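You operate a simulated robot arm through the tools that you are given. There is no shell and no other tool. Be economical: measure what you need, move in short steps, check, and stop when the job is done.

Carry out the task below with a simulated robot arm. There is one attempt and no reset: what you move stays moved.

Task
Test the short white rack's purple stripe egg at 20 N and put it in the cup the screen names.
Fine: in the cream press, once, and leave the press on; egg undamaged; steel slide out again, green knob left at 20 N. Set down upright: what you pick out.

The check looks at the end state, three seconds after you hand in, the way a careful person would. Anything else that was tipped, shoved, dropped, spilled or broken makes it a failure.

Robot
A 7-joint arm with a two-finger parallel gripper, fixed in place. Base frame: the origin is at the foot of the arm, x ahead of it, y to its left, z up; the work surface is at about z = 0. Units: mm, rad, N and s.
With the tool pointing down near the work surface it reaches from about 220 to 580 mm from the base axis. Its first joint turns from -1.152 to 1.152 rad. Payload 2.5 kg.
The tool frame sits at the grasp point between the pads (the TCP): z along the fingers, y along the line on which they close. The tips reach 23 mm beyond it. Largest opening 94 mm; finger width 38, thickness 10; the body of the gripper, 54 by 96 mm, starts 39 mm behind the TCP.
Orientation is told as [roll, pitch, yaw] about the base's x, y, z axes, in that order, counted from this pose: with the fingers straight down and closing along the base's y, the tool's x points along the base's -x, its y along +y and its z along -z.

Tools
- The arm moves only by the tool servo_tool. Its argument "deltas" is a list of rows, each an object of numbers (a shift or turn left out is 0, a gripper value left out holds the last): "dx", "dy", "dz": the shift along the tool's x, y, z in mm; "ax", "ay", "az": the turn, a rotation vector about the tool's x, y, z in rad. In form: [{"dx": .., "dy": .., "dz": .., "ax": .., "ay": .., "az": ..}, ...]. A call has 1 to 12 rows; each row shifts and turns the commanded pose from where the row before left it, along the tool's axes as they then stand. "hand" is the finger opening in mm, from 0 to 94, set as the call begins (left out, the last holds). Rows are played at 5 a second. More than 50 mm and 0.15 rad between two rows, or a gripper value outside its range, and nothing of the call is played. Where a pose cannot be reached the arm comes as near as it can. A force on the tool above 90 N (or 10 N above the force at the start of the call, whichever is more), or a blocked arm, ends the call early, and 0.2 s more pass. The fingers move at their own pace (about 108 mm/s each) and stop on an object; they squeeze with about 25 N. The grip force told is the motor's: it shows also when the fingers shut on nothing. Time passes only in rows, and 0.2 s behind the last, so rows that do not move let the fingers close. It gives the time, the measured TCP pose, the force on the tool (base axes), the opening and the grip force at its end, in the units of the frame above (readings bear some noise), with the torque about the TCP (base axes, N m) and any sound that the robot's microphone picked up.
- Cameras (640 x 400 px; columns grow to the right, rows downward): "scene" is fixed at [130.6, -413.4, 546.4]; the picture's right is [0.73, -0.69, 0.00], its down [-0.38, -0.40, -0.83] and it looks along [0.57, 0.61, -0.55] (base axes); focal length 349 px, centre (320, 200). "wrist" rides on the gripper at [86, 16, -75] in the tool frame; the picture's right is [-0.18, 0.98, 0.00], its down [-0.58, -0.11, -0.81] and it looks along [-0.79, -0.15, 0.59] (tool axes); focal length 243 px, centre (320, 200). There is no depth. A picture from a camera that has moved, and an enlarged one, comes with that camera's place and axes in the base frame and with its lens.
- camera(camera): a new picture of that camera. It takes no simulated time.
- zoom(camera, box): a new picture of the part [left, top, right, bottom] of that camera's present view, enlarged. It takes no simulated time.
- finish_job(): hands the job in; it is judged then, once.

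Work in short steps. Places have to be worked out from the pictures, the camera data and where the tool is seen: move nearer, look again, correct. Check each grasp and each placing, and mend what went wrong. You have 120 turns and 84 pictures in all, those below and enlarged ones among them. Open the gripper and draw the arm clear of the work before you hand the job in, unless the task says otherwise; then end with one line.

The tools are called after "Emit:" as a command line: name --argument value ..., lists and objects as JSON in quotes. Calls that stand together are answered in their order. servo_tool: Moves the arm, as the interface text tells. Its arguments: {"type":"object","properties":{"deltas":{"type":"array","items":{"type":"object","properties":{"dx":{"type":"number"},"dy":{"type":"number"},"dz":{"type":"number"},"ax":{"type":"number"},"ay":{"type":"number"},"az":{"type":"number"}}}},"hand":{"type":"number"}},"required":["deltas"]} The other tools are called the same way: camera (camera) takes a picture; zoom (camera, box) takes an enlarged picture of a part of a camera's view; finish_job () hands the job in.

At the start:

```text
time: 0.0
tcp_pos: [331.0, 55.6, 299.6]
orientation: [0.0, 0.0, -0.001]
force: [0.3, 0.4, -0.2]
ft_torque: [0.03, -0.02, 0.04]
width: 94.0
grasp_force: 0.1
```

scene: 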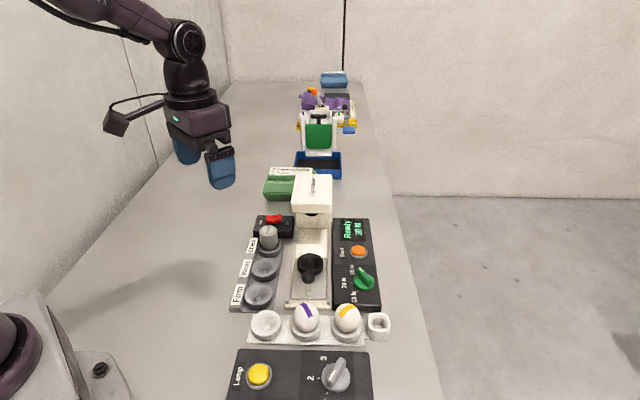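
wrist: 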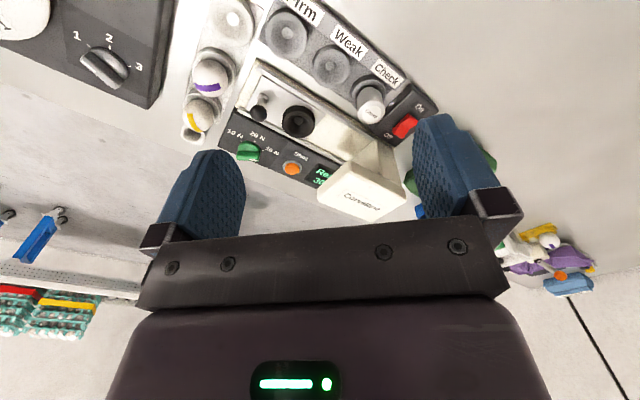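

I'll look closer at the press area and the rack before any motion.

Emit:
zoom --camera "scene" --box '[220, 160, 400, 272]'

Emit:
zoom --camera "scene" --box '[220, 240, 420, 400]'

Emit:
zoom --camera "wrist" --box '[170, 0, 440, 220]'

Emit:
zoom --camera "scene" --box '[260, 60, 400, 180]'

```text
3.56 times, centred on (310, 216) of scene
camera zoom: at [130.6, -413.4, 546.4], right [0.73, -0.69, 0.0], down [-0.38, -0.4, -0.83], along [0.57, 0.61, -0.55], focal length 1241 px, centre (356, 143)
```

zoom: 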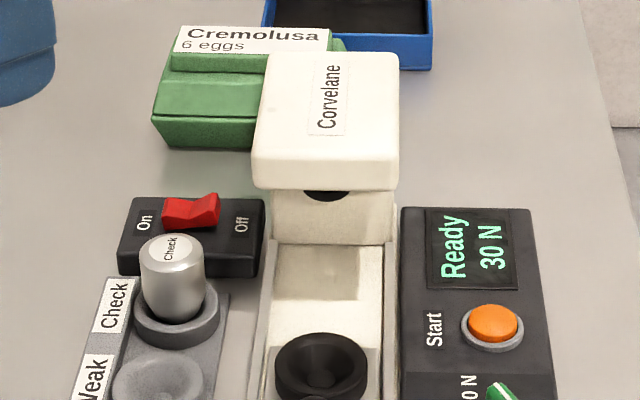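

```text
2.50 times, centred on (320, 320) of scene
camera zoom: at [130.6, -413.4, 546.4], right [0.73, -0.69, 0.0], down [-0.38, -0.4, -0.83], along [0.57, 0.61, -0.55], focal length 873 px, centre (320, -100)
```

zoom: 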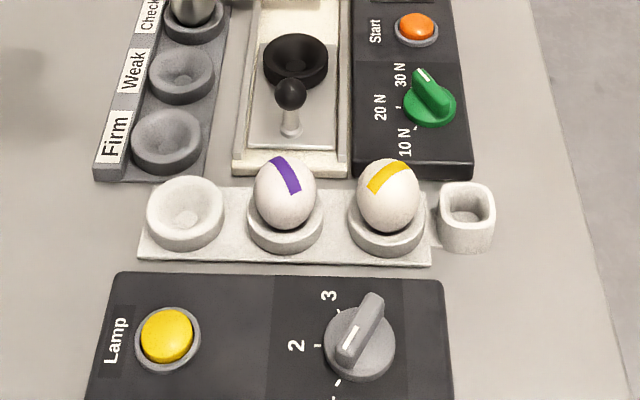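

```text
1.82 times, centred on (305, 110) of wrist
camera zoom: at [243.8, 71.8, 374.2], right [0.18, 0.98, 0.0], down [0.58, -0.11, 0.81], along [0.79, -0.15, -0.59], focal length 441 px, centre (347, 364)
```

zoom: 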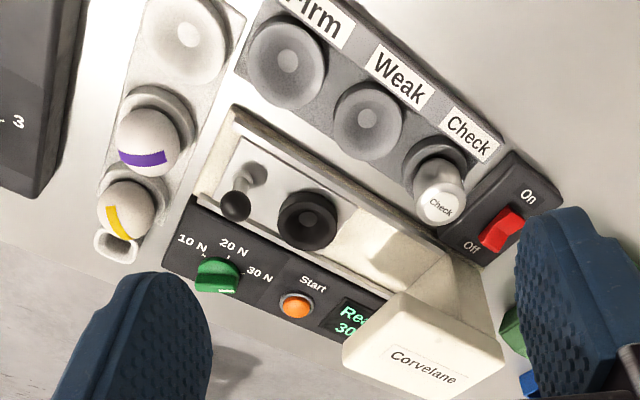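

```text
3.33 times, centred on (330, 120) of scene
camera zoom: at [130.6, -413.4, 546.4], right [0.73, -0.69, 0.0], down [-0.38, -0.4, -0.83], along [0.57, 0.61, -0.55], focal length 1164 px, centre (287, 467)
```

zoom: 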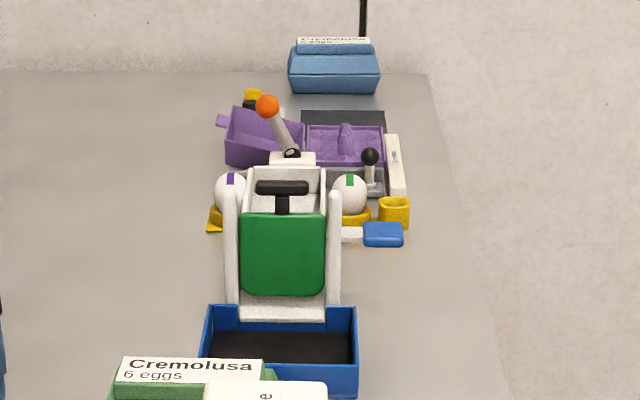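

The dial stands at 30 N with "Ready" on the screen and the slide out. I estimate the purple egg at (384,-105), the dial at (527,-115), Start at (585,-50), and the slide cup at (477,-8). I'll move the camera over the control panel for a closer look.

Emit:
servo_tool --deltas '[{"dx": -25, "dy": -39, "dz": 12}, {"dx": -25, "dy": -39, "dz": 12}, {"dx": -25, "dy": -39, "dz": 13}, {"dx": -25, "dy": -39, "dz": 13}, {}]'

Emit:
camera --camera "wrist"

```text
time: 1.2
tcp_pos: [431.0, -101.5, 249.2]
orientation: [-0.001, 0.001, 0.0]
force: [-1.0, -0.1, 0.7]
ft_torque: [-0.02, 0.01, -0.02]
width: 94.3
grasp_force: 0.0
```

```text
77 pictures are left
camera wrist: at [344.1, -85.5, 323.9], right [0.18, 0.98, 0.0], down [0.58, -0.11, 0.81], along [0.79, -0.15, -0.59], focal length 243 px, centre (320, 200)
```

wrist: 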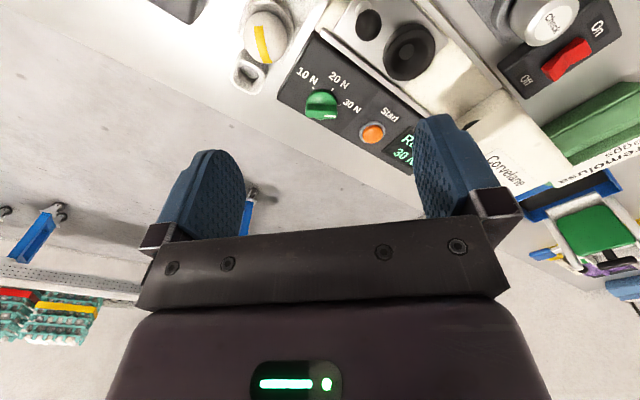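

Emit:
zoom --camera "wrist" --box '[260, 50, 420, 150]'

Emit:
zoom --camera "scene" --box '[325, 215, 389, 315]'

```text
4.00 times, centred on (340, 100) of wrist
camera zoom: at [344.1, -85.5, 323.9], right [0.18, 0.98, 0.0], down [0.58, -0.11, 0.81], along [0.79, -0.15, -0.59], focal length 970 px, centre (240, 600)
```

zoom: 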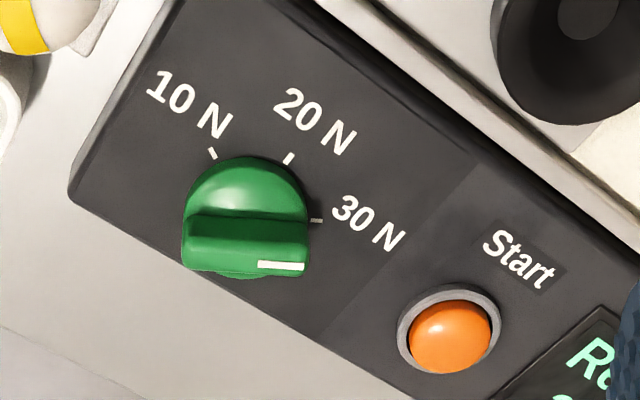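

```text
4.00 times, centred on (357, 265) of scene
camera zoom: at [130.6, -413.4, 546.4], right [0.73, -0.69, 0.0], down [-0.38, -0.4, -0.83], along [0.57, 0.61, -0.55], focal length 1396 px, centre (172, -60)
```

zoom: 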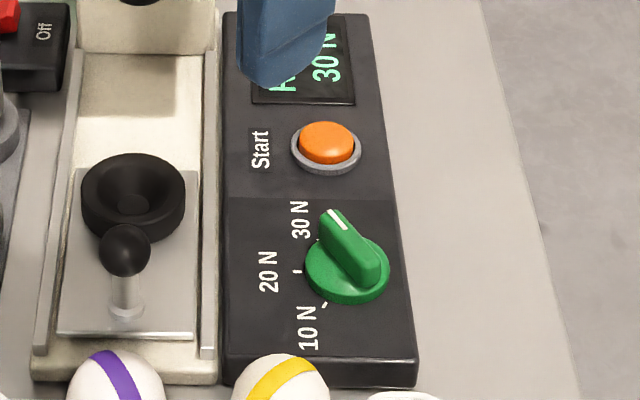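

Fitting the ticks gives a dial centre near (529,-118), with the bar at about 73° now and 20 N about 60° further CCW. I'll rotate the tool to yaw ≈ -107° so I can grip the bar and turn it to -47°.

Emit:
servo_tool --deltas '[{"az": 0.145}, {"az": 0.145}, {"az": 0.145}, {"az": 0.145}, {"az": 0.145}, {"az": 0.145}, {"az": 0.145}, {"az": 0.145}, {"az": 0.145}, {"az": 0.145}, {"az": 0.145}, {"az": 0.145}]' --hand 40

```text
time: 3.8
tcp_pos: [430.0, -100.9, 249.4]
orientation: [0.0, 0.0, -1.745]
force: [0.2, 0.0, 0.7]
ft_torque: [0.0, 0.0, 0.04]
width: 39.9
grasp_force: 0.1
```

Yaw is reachable. I'll finish the rotation and move above the dial at z≈140.

Emit:
servo_tool --deltas '[{"az": 0.123}, {"dx": 4.3, "dy": 33.2, "dz": 33}, {"dx": 4.3, "dy": 33.2, "dz": 33}, {"dx": 4.2, "dy": 33.2, "dz": 33}, {}]'

Emit:
camera --camera "wrist"

Emit:
zoom --camera "scene" --box '[280, 180, 440, 320]'

```text
time: 5.0
tcp_pos: [530.8, -117.5, 148.8]
orientation: [0.0, -0.001, -1.864]
force: [-0.6, 0.0, -1.6]
ft_torque: [-0.01, 0.0, 0.01]
width: 39.8
grasp_force: 0.1
```

```text
74 pictures are left
camera wrist: at [570.7, -39.0, 224.4], right [0.89, -0.46, 0.0], down [-0.27, -0.53, 0.81], along [-0.37, -0.72, -0.59], focal length 243 px, centre (320, 200)
```

wrist: 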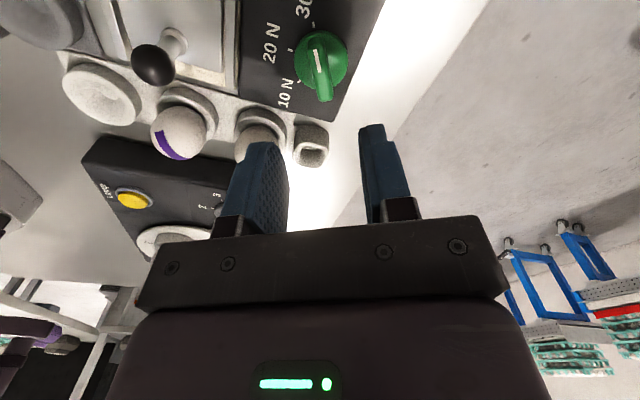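

```text
2.86 times, centred on (360, 250) of scene
camera zoom: at [130.6, -413.4, 546.4], right [0.73, -0.69, 0.0], down [-0.38, -0.4, -0.83], along [0.57, 0.61, -0.55], focal length 997 px, centre (206, 57)
```

zoom: 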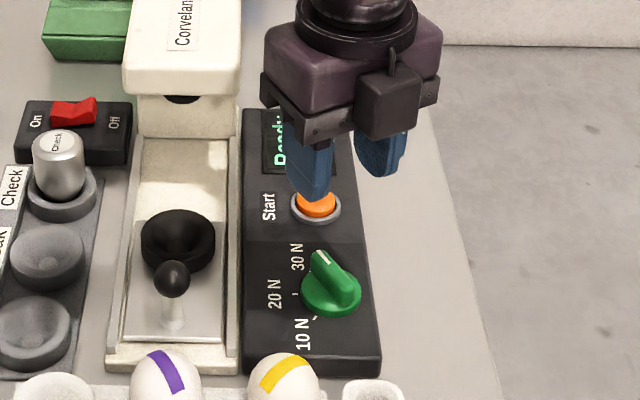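

Emit:
zoom --camera "wrist" --box '[240, 0, 400, 120]'

```text
3.33 times, centred on (320, 60) of wrist
camera zoom: at [570.7, -39.0, 224.4], right [0.89, -0.46, 0.0], down [-0.27, -0.53, 0.81], along [-0.37, -0.72, -0.59], focal length 809 px, centre (320, 667)
```

zoom: 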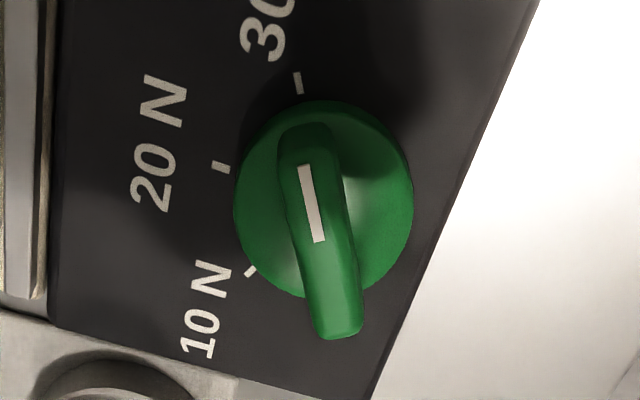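

The bar sits at ~74° centred near (530,-118.5), right under the TCP. I'll descend to z≈60 with a check.

Emit:
servo_tool --deltas '[{"dz": 30}, {"dz": 30}, {"dz": 20}, {"dz": 9}, {}]'

Emit:
zoom --camera "scene" --box '[310, 210, 410, 310]'

Emit:
zoom --camera "wrist" --box '[220, 60, 420, 260]'

```text
time: 6.2
tcp_pos: [528.5, -116.4, 61.1]
orientation: [0.0, 0.002, -1.864]
force: [0.1, 0.5, 0.2]
ft_torque: [-0.01, -0.01, 0.02]
width: 40.1
grasp_force: 0.1
```

```text
4.00 times, centred on (360, 260) of scene
camera zoom: at [130.6, -413.4, 546.4], right [0.73, -0.69, 0.0], down [-0.38, -0.4, -0.83], along [0.57, 0.61, -0.55], focal length 1396 px, centre (160, -40)
```

zoom: 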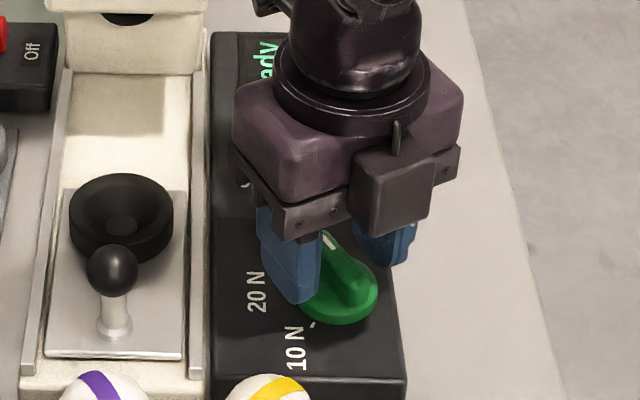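

```text
2.00 times, centred on (320, 160) of wrist
camera zoom: at [569.9, -38.1, 135.3], right [0.89, -0.46, 0.0], down [-0.27, -0.53, 0.81], along [-0.37, -0.72, -0.59], focal length 485 px, centre (320, 280)
```

zoom: 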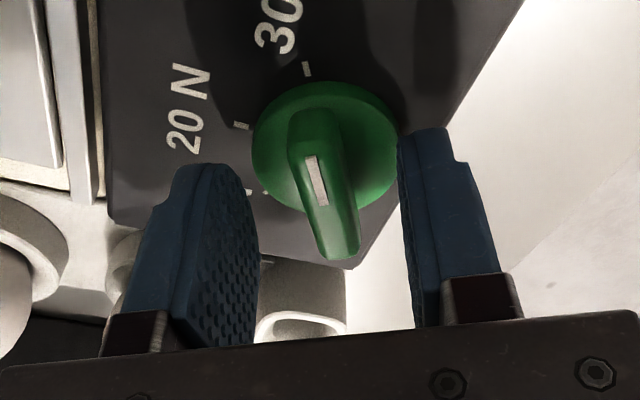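

The bar top is at z≈45 and the tips are at 38. I'll recentre slightly, lower 4 mm and close.

Emit:
servo_tool --deltas '[{"dx": -1, "dy": 2.5, "dz": 2}, {"dz": 2.5}, {}]'

Emit:
servo_tool --deltas '[{}, {}, {}]' --hand 5

```text
time: 7.0
tcp_pos: [532.2, -117.8, 56.5]
orientation: [0.0, -0.002, -1.863]
force: [0.5, -0.2, 0.9]
ft_torque: [0.01, -0.01, 0.01]
width: 39.8
grasp_force: 0.0
```

```text
time: 7.8
tcp_pos: [530.9, -117.9, 55.9]
orientation: [-0.004, 0.001, -1.864]
force: [-15.0, 6.0, 7.7]
ft_torque: [0.31, -0.11, -0.01]
width: 12.4
grasp_force: 44.7
```

Gripped (12.4 mm). I'll ease the side load and turn CCW in steps.

Emit:
servo_tool --deltas '[{"dy": -1}, {"az": -0.1}, {"az": -0.1}, {"az": -0.1}, {"az": -0.1}, {"az": -0.1}, {}]'

```text
time: 9.4
tcp_pos: [529.4, -117.7, 55.6]
orientation: [-0.001, 0.0, -1.361]
force: [-5.5, 8.3, -6.8]
ft_torque: [-1.02, -0.26, 0.0]
width: 12.2
grasp_force: 44.4
```

Emit:
servo_tool --deltas '[{"az": -0.1}, {"az": -0.1}, {"az": -0.1}, {"az": -0.1}, {"az": -0.1}, {"az": -0.05}, {}]'

Emit:
zoom --camera "scene" --box '[310, 210, 410, 310]'

```text
time: 11.0
tcp_pos: [530.3, -117.9, 56.5]
orientation: [-0.001, 0.001, -0.811]
force: [-21.7, 10.3, 2.4]
ft_torque: [-0.41, -0.46, 0.03]
width: 12.0
grasp_force: 44.9
```

```text
4.00 times, centred on (360, 260) of scene
camera zoom: at [130.6, -413.4, 546.4], right [0.73, -0.69, 0.0], down [-0.38, -0.4, -0.83], along [0.57, 0.61, -0.55], focal length 1396 px, centre (160, -40)
```

zoom: 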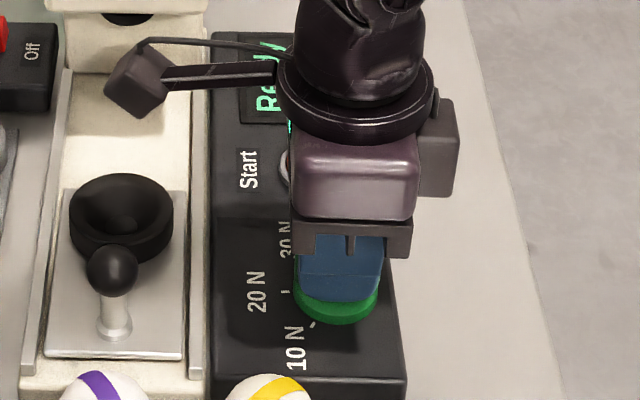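

Turned to 133.5°. I'll release and lift to inspect.

Emit:
servo_tool --deltas '[{}, {}]' --hand 40

Emit:
servo_tool --deltas '[{"dz": -30}, {"dz": -40}, {"dz": -40}, {}]'

Emit:
camera --camera "wrist"

Emit:
zoom --camera "scene" --box '[310, 210, 410, 310]'

```text
time: 11.6
tcp_pos: [530.9, -119.6, 56.7]
orientation: [0.003, -0.001, -0.813]
force: [0.5, 0.3, -0.1]
ft_torque: [-0.01, 0.03, 0.0]
width: 40.1
grasp_force: 0.0
```

```text
time: 12.6
tcp_pos: [530.1, -118.9, 166.9]
orientation: [0.0, 0.002, -0.814]
force: [0.4, 0.2, 0.1]
ft_torque: [-0.03, 0.0, 0.0]
width: 40.0
grasp_force: 0.1
```

```text
68 pictures are left
camera wrist: at [482.2, -44.7, 241.3], right [0.84, 0.54, 0.0], down [0.32, -0.5, 0.81], along [0.44, -0.68, -0.59], focal length 243 px, centre (320, 200)
```

wrist: 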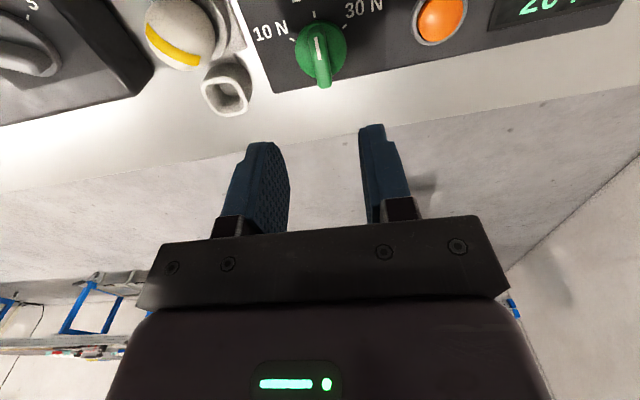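

```text
4.00 times, centred on (360, 260) of scene
camera zoom: at [130.6, -413.4, 546.4], right [0.73, -0.69, 0.0], down [-0.38, -0.4, -0.83], along [0.57, 0.61, -0.55], focal length 1396 px, centre (160, -40)
```

zoom: 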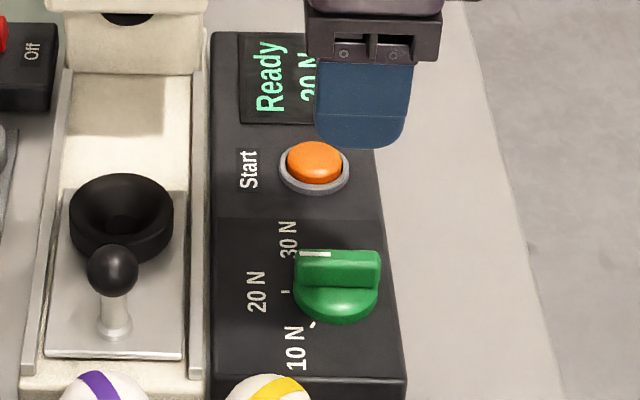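

Screen says "Ready 20 N". Now I'll move above the purple-striped egg at the same yaw (closing across the rack).

Emit:
servo_tool --deltas '[{"dx": 27.6, "dy": -24.1}, {"dx": 27.6, "dy": -24.1}, {"dx": 27.6, "dy": -24.1}, {"dx": 27.6, "dy": -24.1}, {}]' --hand 66

Emit:
camera --camera "wrist"

Emit:
camera --camera "scene"

```text
time: 13.8
tcp_pos: [384.3, -103.1, 166.2]
orientation: [-0.001, 0.0, -0.813]
force: [-0.3, -0.4, -0.1]
ft_torque: [0.0, -0.03, -0.01]
width: 65.8
grasp_force: 0.1
```

```text
66 pictures are left
camera wrist: at [336.7, -29.3, 241.4], right [0.84, 0.54, 0.0], down [0.32, -0.5, 0.81], along [0.44, -0.68, -0.59], focal length 243 px, centre (320, 200)
```

wrist: 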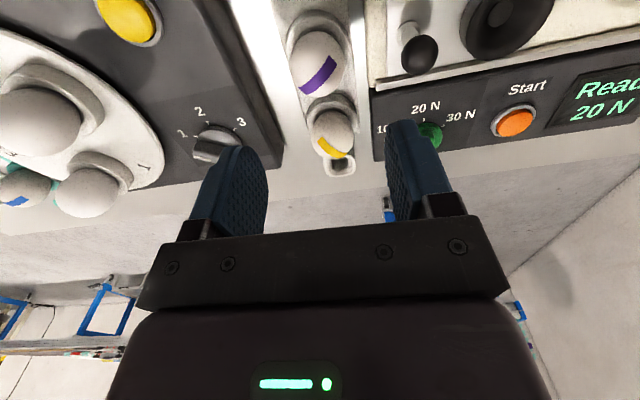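

```text
65 pictures are left
```

scene: 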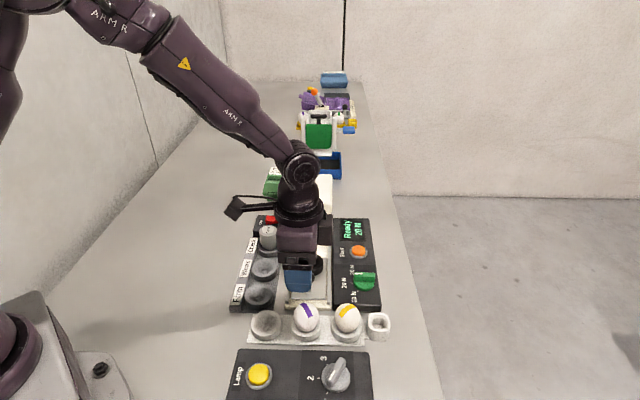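

There's another egg holder to the left in the wrist view; I'll check it before choosing the egg.

Emit:
zoom --camera "wrist" --box '[0, 0, 360, 240]'

Emit:
zoom --camera "scene" --box '[230, 290, 410, 400]'

```text
1.67 times, centred on (180, 120) of wrist
camera zoom: at [336.7, -29.3, 241.4], right [0.84, 0.54, 0.0], down [0.32, -0.5, 0.81], along [0.44, -0.68, -0.59], focal length 404 px, centre (553, 333)
```

zoom: 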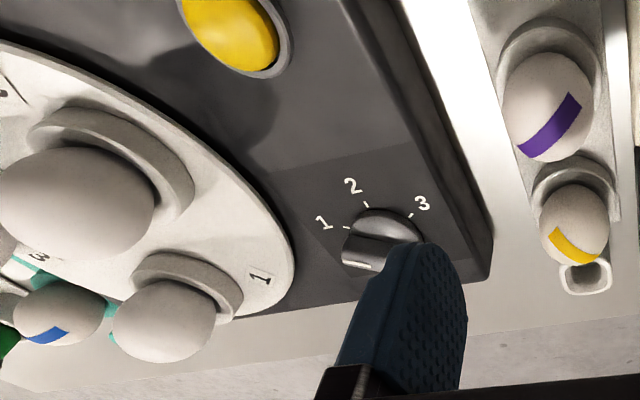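

```text
3.56 times, centred on (320, 345) of scene
camera zoom: at [130.6, -413.4, 546.4], right [0.73, -0.69, 0.0], down [-0.38, -0.4, -0.83], along [0.57, 0.61, -0.55], focal length 1241 px, centre (320, -316)
```

zoom: 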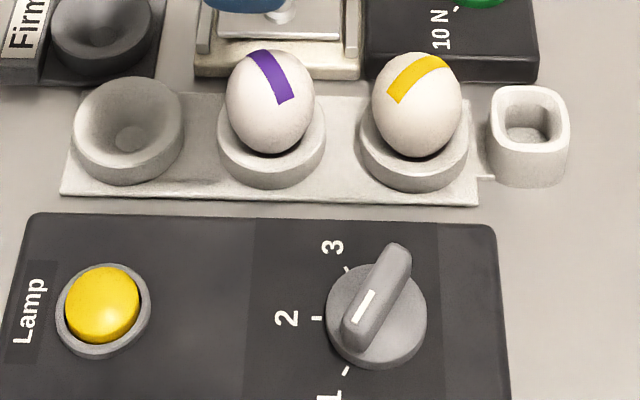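

To be sure which rack is "the short white rack", I'll raise and turn to view the rest of the bench on the -y side.

Emit:
servo_tool --deltas '[{"dz": -40, "az": 0.14}, {"dz": -40, "az": 0.14}, {"dz": -40, "az": 0.14}, {"dz": -40, "az": 0.14}, {"az": 0.14}, {}]'

Emit:
camera --camera "wrist"

```text
time: 15.2
tcp_pos: [385.4, -104.0, 326.5]
orientation: [0.0, -0.001, -1.514]
force: [-0.3, -0.4, 0.3]
ft_torque: [0.0, -0.02, 0.04]
width: 65.9
grasp_force: 0.0
```

```text
62 pictures are left
camera wrist: at [396.5, -16.5, 401.9], right [0.99, -0.13, 0.0], down [-0.08, -0.59, 0.81], along [-0.1, -0.8, -0.59], focal length 243 px, centre (320, 200)
```

wrist: 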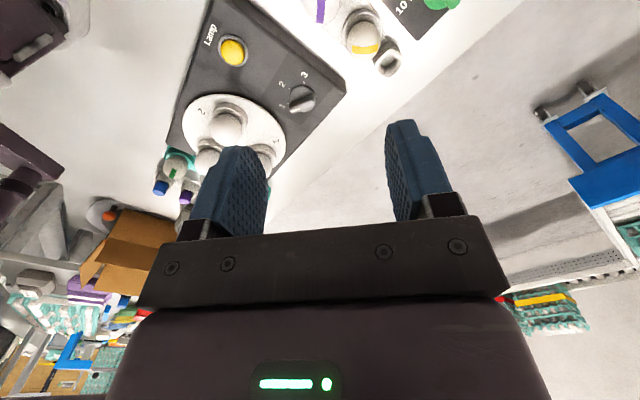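

Other racks are teal or yellow, so this white three-place rack is the right one. I'll return above the egg and go down to z≈110.

Emit:
servo_tool --deltas '[{"dz": 40, "az": -0.14}, {"dz": 40, "az": -0.14}, {"dz": 40, "az": -0.14}, {"dz": 40, "az": -0.14}, {"az": -0.14}, {"dx": 0.5, "dy": -4.2, "dz": 30}, {"dz": 26}, {}]'

Emit:
camera --camera "wrist"

Emit:
zoom --camera "scene" --box '[240, 240, 400, 360]'

```text
time: 17.0
tcp_pos: [379.2, -107.3, 110.9]
orientation: [0.001, 0.001, -0.813]
force: [0.1, -0.4, 0.3]
ft_torque: [-0.03, 0.02, 0.03]
width: 65.9
grasp_force: 0.0
```

```text
61 pictures are left
camera wrist: at [333.5, -33.4, 185.5], right [0.84, 0.54, 0.0], down [0.32, -0.5, 0.81], along [0.44, -0.68, -0.59], focal length 243 px, centre (320, 200)
```

wrist: 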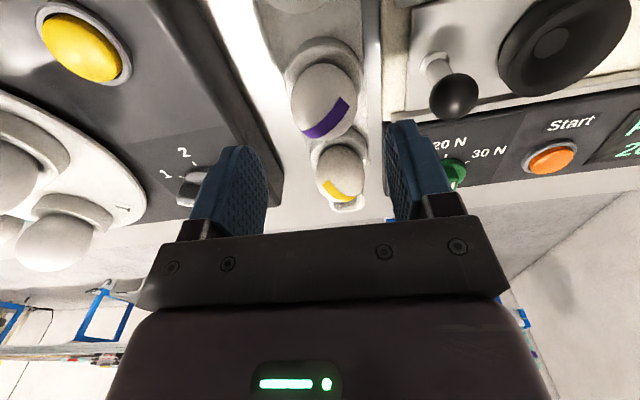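

```text
3.33 times, centred on (320, 300) of scene
camera zoom: at [130.6, -413.4, 546.4], right [0.73, -0.69, 0.0], down [-0.38, -0.4, -0.83], along [0.57, 0.61, -0.55], focal length 1164 px, centre (320, -133)
```

zoom: 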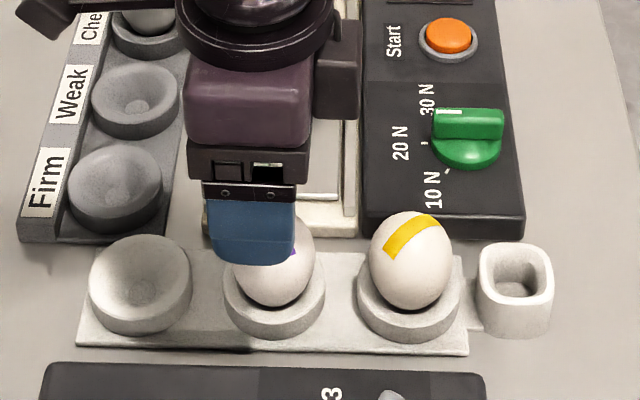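

The egg centre is at about (383,-105.5). I'll correct by 4 mm and descend to TCP z≈54 (tips just above the cup rim).

Emit:
servo_tool --deltas '[{"dx": -1.3, "dy": 3.5}, {"dz": 25}, {"dz": 20}, {"dz": 11}, {}]'

Emit:
camera --camera "wrist"

Emit:
zoom --camera "scene" --box '[240, 260, 400, 360]'

```text
time: 18.2
tcp_pos: [384.6, -103.9, 54.9]
orientation: [0.0, 0.001, -0.813]
force: [0.1, 0.5, 0.3]
ft_torque: [0.01, 0.01, -0.02]
width: 65.8
grasp_force: 0.1
```

```text
59 pictures are left
camera wrist: at [337.1, -31.1, 130.0], right [0.84, 0.54, 0.0], down [0.32, -0.5, 0.81], along [0.44, -0.68, -0.59], focal length 243 px, centre (320, 200)
```

wrist: 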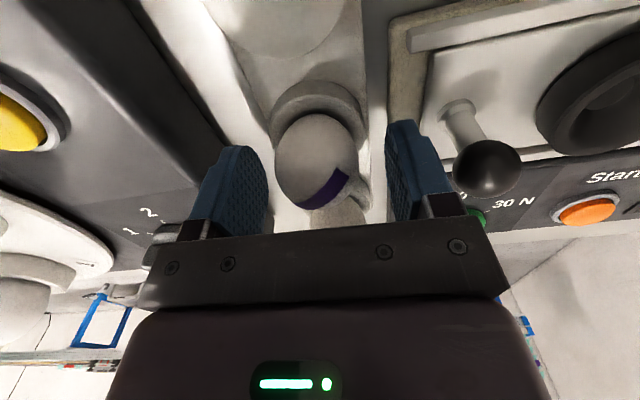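

```text
4.00 times, centred on (320, 310) of scene
camera zoom: at [130.6, -413.4, 546.4], right [0.73, -0.69, 0.0], down [-0.38, -0.4, -0.83], along [0.57, 0.61, -0.55], focal length 1396 px, centre (320, -240)
```

zoom: 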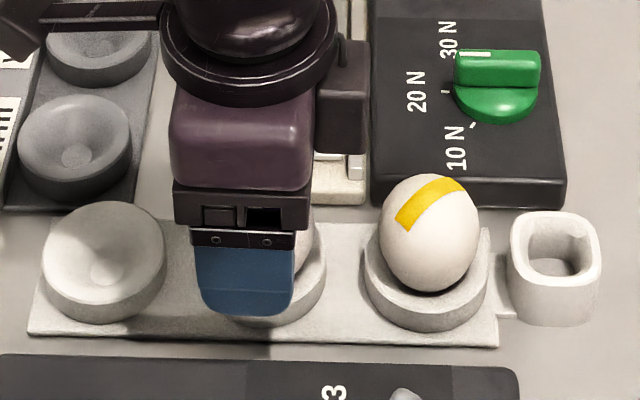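

The egg sits ~3.7 mm toward the -y tool side of the TCP axis. I'll correct that, then close gradually.

Emit:
servo_tool --deltas '[{"dy": -3.7}, {}]'

Emit:
servo_tool --deltas '[{}, {}]' --hand 46

Emit:
zoom --camera "wrist" --box '[180, 80, 460, 260]'

```text
time: 18.8
tcp_pos: [382.1, -108.2, 55.6]
orientation: [0.0, -0.001, -0.813]
force: [0.4, 0.1, 0.7]
ft_torque: [-0.01, -0.01, 0.02]
width: 65.8
grasp_force: 0.1
```

```text
time: 19.4
tcp_pos: [381.1, -108.6, 55.9]
orientation: [0.0, -0.001, -0.813]
force: [0.4, 0.7, 0.5]
ft_torque: [0.02, -0.01, -0.01]
width: 46.6
grasp_force: 0.8
```

```text
2.22 times, centred on (320, 170) of wrist
camera zoom: at [334.3, -33.5, 130.1], right [0.84, 0.54, 0.0], down [0.32, -0.5, 0.81], along [0.44, -0.68, -0.59], focal length 539 px, centre (320, 267)
```

zoom: 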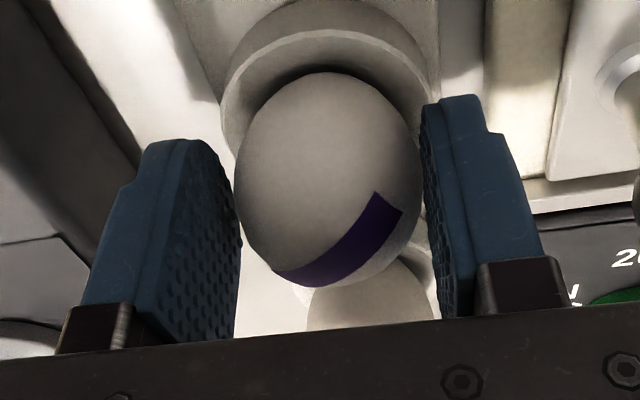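

Egg centred between the pads. I'll close further gradually.

Emit:
servo_tool --deltas '[{}, {}]' --hand 43

```text
time: 20.0
tcp_pos: [382.4, -108.1, 55.0]
orientation: [0.0, 0.001, -0.814]
force: [1.5, 1.9, 0.7]
ft_torque: [0.05, -0.06, 0.01]
width: 44.0
grasp_force: 0.9
```

Emit:
servo_tool --deltas '[{}, {}]' --hand 40

```text
time: 20.6
tcp_pos: [380.4, -108.1, 55.9]
orientation: [-0.001, -0.001, -0.813]
force: [1.5, 1.1, 0.9]
ft_torque: [0.02, 0.0, 0.04]
width: 43.0
grasp_force: 9.2
```

Held with 9 N at 43 mm width, which is gentle and enough for an egg. I'll lift it straight up.

Emit:
servo_tool --deltas '[{"dz": -10}, {"dz": -20}, {"dz": -25}, {"dz": -25}, {"dz": -20}, {}]'

Emit:
camera --camera "wrist"

Emit:
zoom --camera "scene" --box '[230, 190, 410, 350]'

```text
time: 22.0
tcp_pos: [381.6, -107.9, 154.3]
orientation: [0.0, 0.002, -0.812]
force: [-0.2, 0.5, -0.1]
ft_torque: [0.03, -0.01, -0.03]
width: 43.1
grasp_force: 8.8
```

```text
56 pictures are left
camera wrist: at [333.8, -33.3, 230.0], right [0.84, 0.54, 0.0], down [0.32, -0.5, 0.81], along [0.44, -0.68, -0.59], focal length 243 px, centre (320, 200)
```

wrist: 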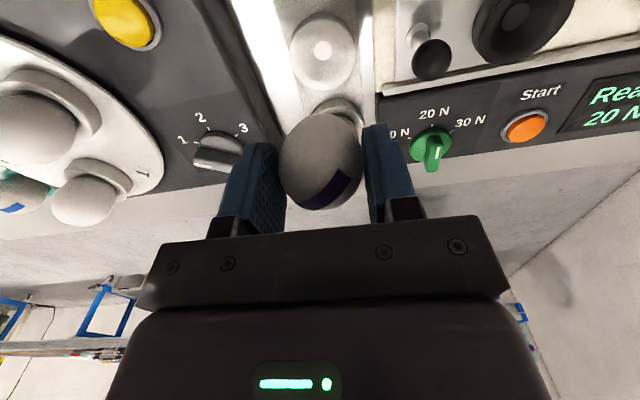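

```text
2.50 times, centred on (320, 270) of scene
camera zoom: at [130.6, -413.4, 546.4], right [0.73, -0.69, 0.0], down [-0.38, -0.4, -0.83], along [0.57, 0.61, -0.55], focal length 873 px, centre (320, 25)
```

zoom: 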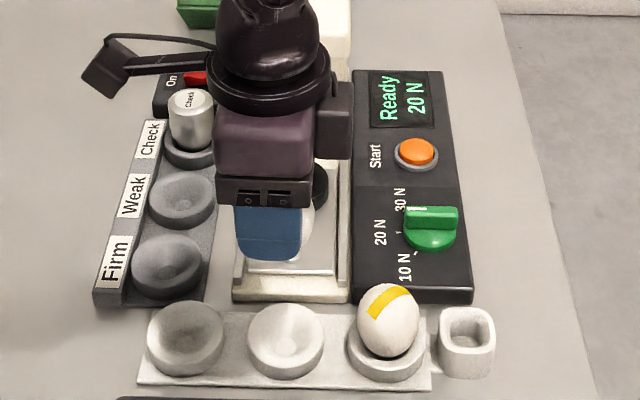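

Egg is held and the pick is clean. Next I'll carry it at this height over the slide's black cup and look.

Emit:
servo_tool --deltas '[{"dx": 1.8, "dy": 34.4}, {"dx": 1.8, "dy": 34.4}, {"dx": 1.9, "dy": 34.4}, {"dx": 1.9, "dy": 34.4}, {}]'

Emit:
camera --camera "wrist"

Emit:
zoom --camera "scene" --box '[230, 150, 410, 310]'

```text
time: 23.2
tcp_pos: [476.8, -7.6, 154.0]
orientation: [-0.002, 0.001, -0.812]
force: [0.4, -0.5, -1.2]
ft_torque: [0.01, 0.02, 0.0]
width: 43.4
grasp_force: 8.8
```

```text
54 pictures are left
camera wrist: at [429.5, 66.4, 229.0], right [0.84, 0.54, 0.0], down [0.32, -0.5, 0.81], along [0.44, -0.68, -0.59], focal length 243 px, centre (320, 200)
```

wrist: 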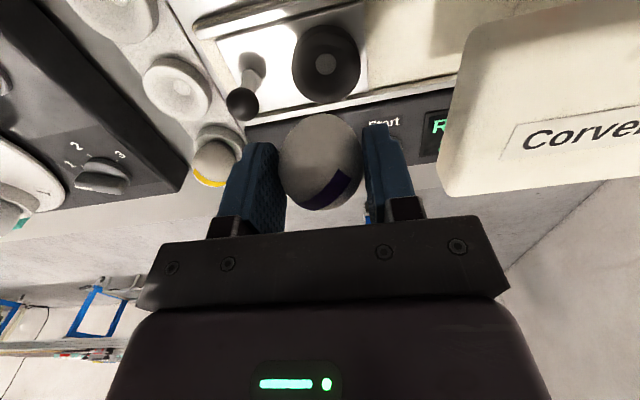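

```text
2.50 times, centred on (320, 230) of scene
camera zoom: at [130.6, -413.4, 546.4], right [0.73, -0.69, 0.0], down [-0.38, -0.4, -0.83], along [0.57, 0.61, -0.55], focal length 873 px, centre (320, 125)
```

zoom: 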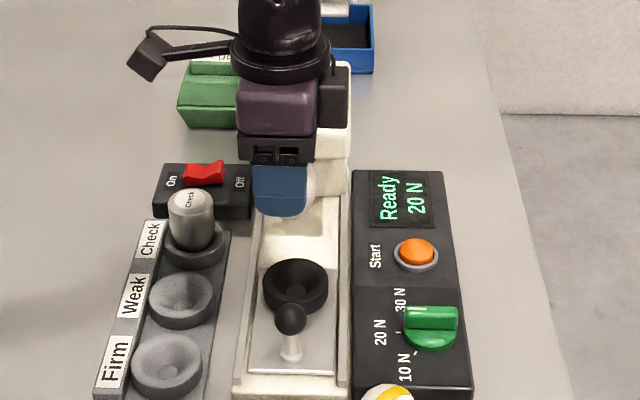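

Emit:
zoom --camera "wrist" --box '[190, 0, 450, 160]'

Emit:
zoom --camera "scene" --box '[270, 225, 370, 325]'

```text
2.46 times, centred on (320, 80) of wrist
camera zoom: at [429.5, 66.4, 229.0], right [0.84, 0.54, 0.0], down [0.32, -0.5, 0.81], along [0.44, -0.68, -0.59], focal length 597 px, centre (320, 495)
```

zoom: 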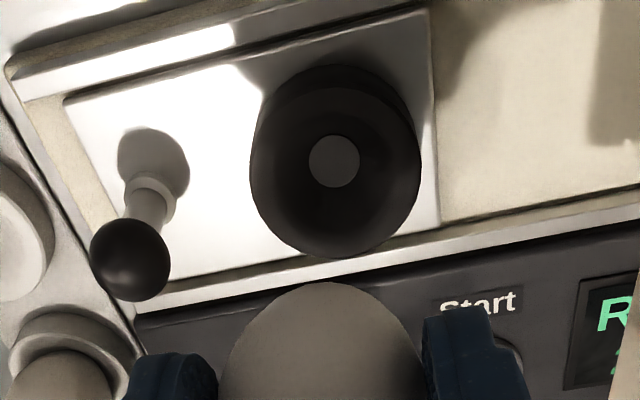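

```text
4.00 times, centred on (320, 275) of scene
camera zoom: at [130.6, -413.4, 546.4], right [0.73, -0.69, 0.0], down [-0.38, -0.4, -0.83], along [0.57, 0.61, -0.55], focal length 1396 px, centre (320, -100)
```

zoom: 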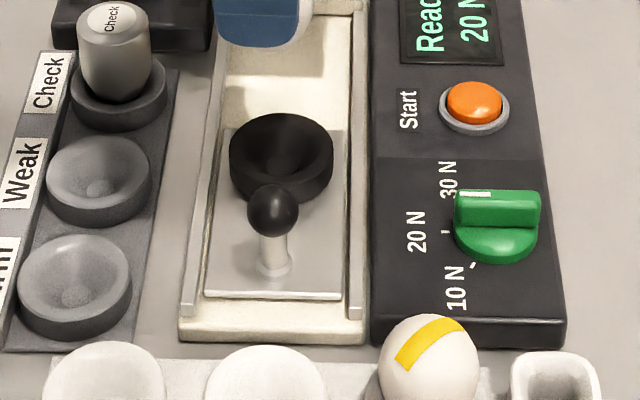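

I put the cup rim at roughly (482.5,-7), z≈38. I'll shift over it, lower partway and recheck.

Emit:
servo_tool --deltas '[{"dx": -3.5, "dy": 4.5}, {"dz": 25}, {"dz": 25}, {}]'

Emit:
zoom --camera "wrist" --box '[190, 20, 450, 220]'

Emit:
zoom --camera "scene" --box '[270, 195, 370, 295]'

```text
time: 24.2
tcp_pos: [482.4, -7.4, 104.2]
orientation: [-0.001, 0.0, -0.814]
force: [0.0, -1.2, -0.2]
ft_torque: [-0.01, 0.0, 0.0]
width: 43.2
grasp_force: 9.2
```

```text
2.00 times, centred on (320, 120) of wrist
camera zoom: at [435.3, 66.5, 178.9], right [0.84, 0.54, 0.0], down [0.32, -0.5, 0.81], along [0.44, -0.68, -0.59], focal length 485 px, centre (320, 360)
```

zoom: 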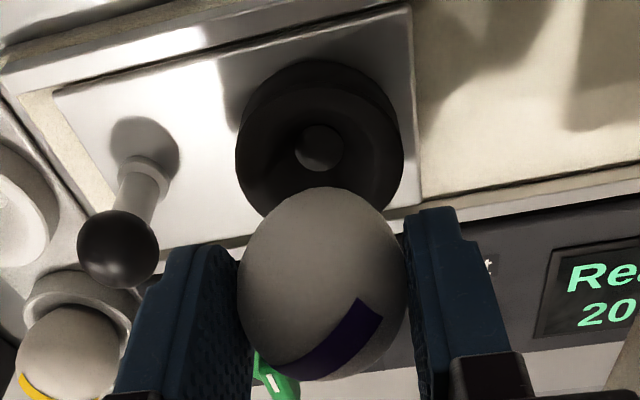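

```text
4.00 times, centred on (320, 245) of scene
camera zoom: at [130.6, -413.4, 546.4], right [0.73, -0.69, 0.0], down [-0.38, -0.4, -0.83], along [0.57, 0.61, -0.55], focal length 1396 px, centre (320, 20)
```

zoom: 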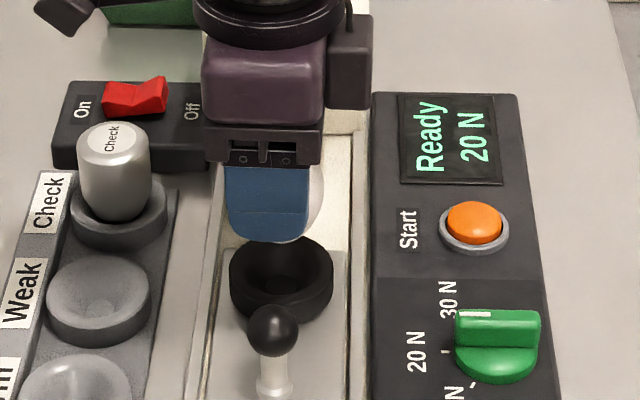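

The cup and egg axes coincide in the wrist view. I'll descend to ~72, then in small steps until contact.

Emit:
servo_tool --deltas '[{"dz": 16}, {"dz": 12}, {"dz": 4}, {}]'

Emit:
zoom --camera "wrist" --box '[190, 60, 450, 260]'

Emit:
zoom --camera "scene" --box '[270, 205, 370, 305]'

```text
time: 25.2
tcp_pos: [483.1, -8.3, 72.5]
orientation: [0.0, 0.001, -0.814]
force: [0.1, -0.6, -0.2]
ft_torque: [-0.01, -0.01, 0.01]
width: 43.0
grasp_force: 9.2
```

```text
2.00 times, centred on (320, 160) of wrist
camera zoom: at [435.3, 67.0, 147.6], right [0.84, 0.54, 0.0], down [0.32, -0.5, 0.81], along [0.44, -0.68, -0.59], focal length 485 px, centre (320, 280)
```

zoom: 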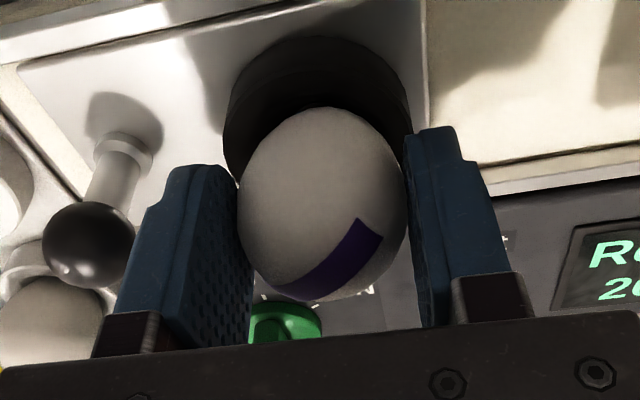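

```text
4.00 times, centred on (320, 255) of scene
camera zoom: at [130.6, -413.4, 546.4], right [0.73, -0.69, 0.0], down [-0.38, -0.4, -0.83], along [0.57, 0.61, -0.55], focal length 1396 px, centre (320, -20)
```

zoom: 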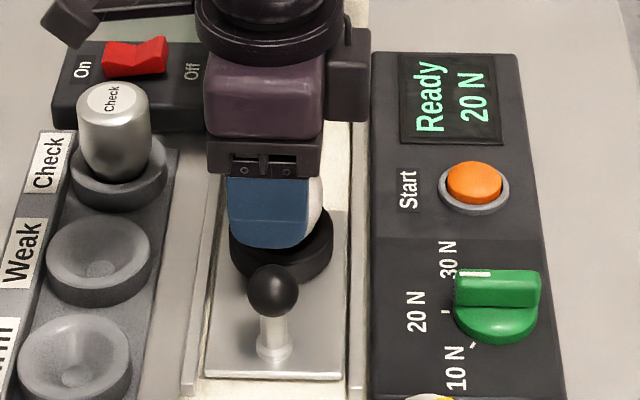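

Well aligned (about 1 mm off). I'll nudge and lower 2 mm at a time, watching the force.

Emit:
servo_tool --deltas '[{"dy": -1}, {"dz": 1}, {"dz": 1}, {}]'

Emit:
servo_tool --deltas '[{"dz": 1}, {}]'

Emit:
servo_tool --deltas '[{"dz": 1}, {}]'

```text
time: 26.2
tcp_pos: [480.7, -8.3, 71.5]
orientation: [0.0, -0.001, -0.815]
force: [-0.5, 0.3, 0.7]
ft_torque: [-0.01, 0.03, -0.01]
width: 42.9
grasp_force: 9.3
```

```text
time: 26.8
tcp_pos: [481.1, -8.1, 70.6]
orientation: [0.0, -0.001, -0.814]
force: [0.2, -0.4, 2.5]
ft_torque: [-0.02, -0.03, 0.01]
width: 42.8
grasp_force: 9.1
```

```text
time: 27.4
tcp_pos: [482.5, -8.0, 70.1]
orientation: [-0.001, 0.001, -0.814]
force: [-2.2, -1.3, 6.3]
ft_torque: [-0.05, 0.07, 0.0]
width: 43.0
grasp_force: 9.2
```

Contact at z≈70 (6 N upward): the egg is seated. I'll release gently.

Emit:
servo_tool --deltas '[{}, {}]' --hand 45

Emit:
servo_tool --deltas '[{}, {}]' --hand 62

Emit:
zoom --camera "wrist" --box '[190, 60, 450, 260]'

```text
time: 28.0
tcp_pos: [482.2, -8.0, 68.8]
orientation: [-0.001, 0.001, -0.813]
force: [0.3, -0.4, 0.8]
ft_torque: [-0.01, -0.02, 0.01]
width: 45.0
grasp_force: 0.2
```

```text
time: 28.6
tcp_pos: [482.9, -9.2, 68.8]
orientation: [-0.001, 0.001, -0.814]
force: [-0.2, -0.3, 0.1]
ft_torque: [0.0, 0.0, 0.03]
width: 61.9
grasp_force: 0.0
```

```text
2.00 times, centred on (320, 160) of wrist
camera zoom: at [434.4, 66.1, 143.7], right [0.84, 0.54, 0.0], down [0.32, -0.5, 0.81], along [0.44, -0.68, -0.59], focal length 485 px, centre (320, 280)
```

zoom: 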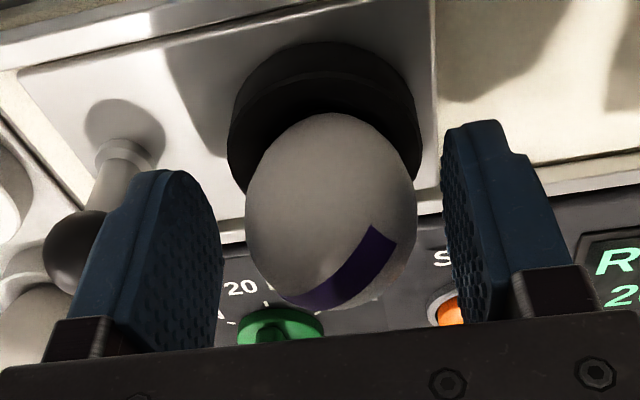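

The egg stands free in the black cup. I'll lift straight up, back off over the slide knob and rotate so the fingers close across the slide (narrow side of gripper to the head).

Emit:
servo_tool --deltas '[{"dz": -20}, {"dz": -35}, {"dz": -40}, {"dy": -35}, {"dy": -34.3}, {}]'

Emit:
servo_tool --deltas '[{"az": -0.143}, {"az": -0.143}, {"az": -0.143}, {"az": -0.143}, {"az": -0.143}, {"az": -0.143}, {"az": -0.143}, {"az": -0.143}, {"az": -0.143}, {"az": -0.143}, {"az": -0.143}, {}]' --hand 50

Emit:
camera --camera "wrist"

Emit:
zoom --camera "scene" --box '[240, 150, 400, 290]'

```text
time: 30.0
tcp_pos: [432.8, -56.7, 163.8]
orientation: [0.001, 0.001, -0.814]
force: [0.0, 0.3, -0.7]
ft_torque: [0.02, 0.01, -0.03]
width: 62.0
grasp_force: 0.2
```

```text
time: 32.6
tcp_pos: [431.7, -56.9, 163.4]
orientation: [0.0, 0.0, 0.762]
force: [-1.0, 0.5, 0.5]
ft_torque: [0.01, 0.05, 0.01]
width: 50.0
grasp_force: 0.0
```

```text
45 pictures are left
camera wrist: at [357.6, -103.7, 238.4], right [-0.55, 0.84, 0.0], down [0.5, 0.32, 0.81], along [0.68, 0.44, -0.59], focal length 243 px, centre (320, 200)
```

wrist: 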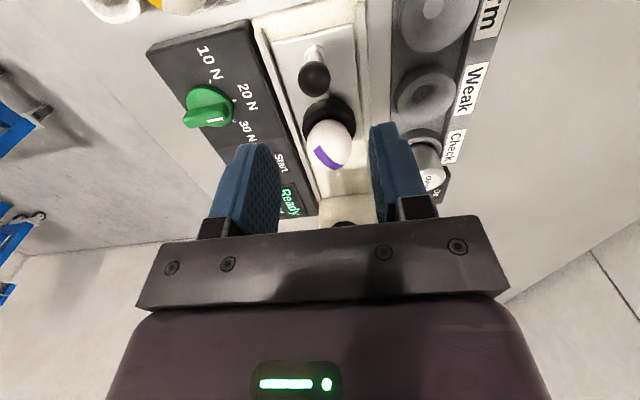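

```text
2.86 times, centred on (320, 220) of scene
camera zoom: at [130.6, -413.4, 546.4], right [0.73, -0.69, 0.0], down [-0.38, -0.4, -0.83], along [0.57, 0.61, -0.55], focal length 997 px, centre (320, 143)
```

zoom: 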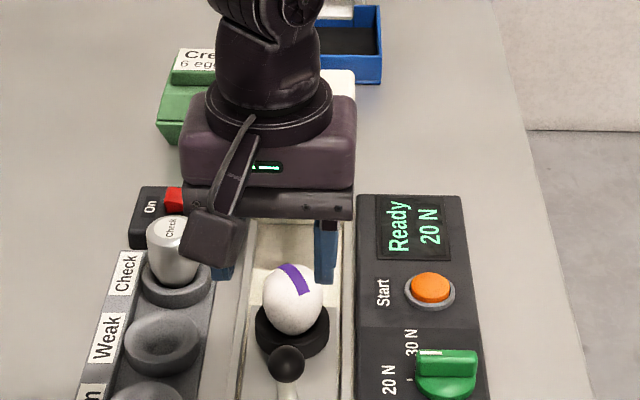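

Egg upright in the slide cup. I'll lower over the ball knob with a ~3 mm lateral correction and look again.

Emit:
servo_tool --deltas '[{"dx": -1, "dy": -3, "dz": 20}, {"dz": 25}, {"dz": 15}, {}]'

Emit:
zoom --camera "wrist" --box '[190, 40, 450, 240]'

```text
time: 33.6
tcp_pos: [434.2, -57.0, 104.4]
orientation: [0.0, -0.001, 0.759]
force: [0.1, -0.4, 0.1]
ft_torque: [0.0, -0.01, -0.01]
width: 49.9
grasp_force: 0.1
```

```text
2.00 times, centred on (320, 140) of wrist
camera zoom: at [360.3, -104.0, 178.4], right [-0.54, 0.84, 0.0], down [0.5, 0.32, 0.81], along [0.68, 0.44, -0.59], focal length 485 px, centre (320, 320)
```

zoom: 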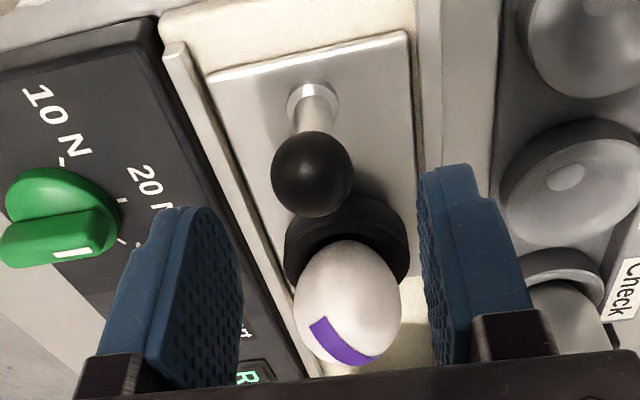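

The ball is ~2 mm off axis. I'll correct, descend to z≈67 and close on it.

Emit:
servo_tool --deltas '[{"dx": 2, "dy": -2}, {"dz": 15}, {"dz": 15}, {"dz": 7}, {}]'

Emit:
servo_tool --deltas '[{}, {}, {}]' --hand 14

Emit:
zoom --camera "wrist" --box '[190, 60, 450, 260]'

```text
time: 34.8
tcp_pos: [433.0, -60.4, 66.0]
orientation: [0.001, 0.0, 0.76]
force: [-0.7, 0.7, -0.2]
ft_torque: [-0.03, 0.0, 0.03]
width: 50.0
grasp_force: 0.0
```

```text
time: 35.6
tcp_pos: [434.9, -60.4, 66.2]
orientation: [-0.003, 0.0, 0.756]
force: [7.3, -6.9, -6.0]
ft_torque: [0.42, -0.09, 0.0]
width: 22.9
grasp_force: 45.0
```

```text
2.00 times, centred on (320, 160) of wrist
camera zoom: at [360.0, -108.0, 141.6], right [-0.54, 0.84, 0.0], down [0.5, 0.32, 0.81], along [0.68, 0.44, -0.59], focal length 485 px, centre (320, 280)
```

zoom: 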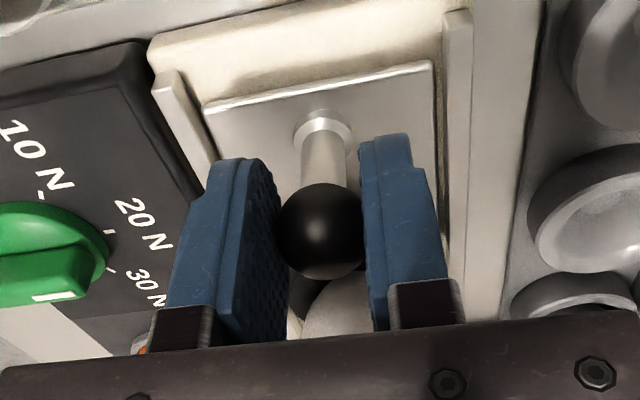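

Ball gripped. I'll push the slide inwards slowly (25 mm/s).

Emit:
servo_tool --deltas '[{"dy": -0.7, "dx": -1}, {"dx": -3}, {"dx": -5}, {"dx": -5}, {"dx": -5}, {"dx": -5}, {"dx": -5}, {"dx": -5}, {"dx": -5}, {"dx": -5}, {"dx": -3}, {"dx": -1}]'

Emit:
zoom --camera "scene" --box '[240, 150, 400, 290]'

```text
time: 38.2
tcp_pos: [469.3, -25.3, 67.5]
orientation: [0.003, 0.0, 0.762]
force: [-17.9, 16.7, 13.5]
ft_torque: [-0.57, 0.36, 0.12]
width: 22.9
grasp_force: 44.5
```

```text
2.86 times, centred on (320, 220) of scene
camera zoom: at [130.6, -413.4, 546.4], right [0.73, -0.69, 0.0], down [-0.38, -0.4, -0.83], along [0.57, 0.61, -0.55], focal length 997 px, centre (320, 143)
```

zoom: 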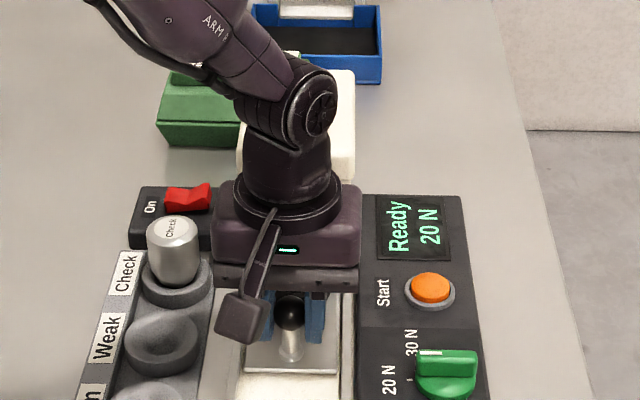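

The slide moves but a side load builds up, so its axis is ~2° more than my yaw. I'll correct and continue.

Emit:
servo_tool --deltas '[{"dy": 0.8, "dx": -1}, {"dy": 0.6, "dx": -2, "dz": -0.5}, {"dx": -4, "dy": 0.12}, {"dx": -5, "dy": 0.15}, {"dx": -5, "dy": 0.15}, {"dx": -4, "dy": 0.12}, {"dx": -2}, {}]'

```text
time: 40.0
tcp_pos: [483.7, -10.1, 67.3]
orientation: [0.002, -0.001, 0.76]
force: [-13.5, 13.6, -2.2]
ft_torque: [0.11, -0.38, 0.04]
width: 23.0
grasp_force: 45.0
```

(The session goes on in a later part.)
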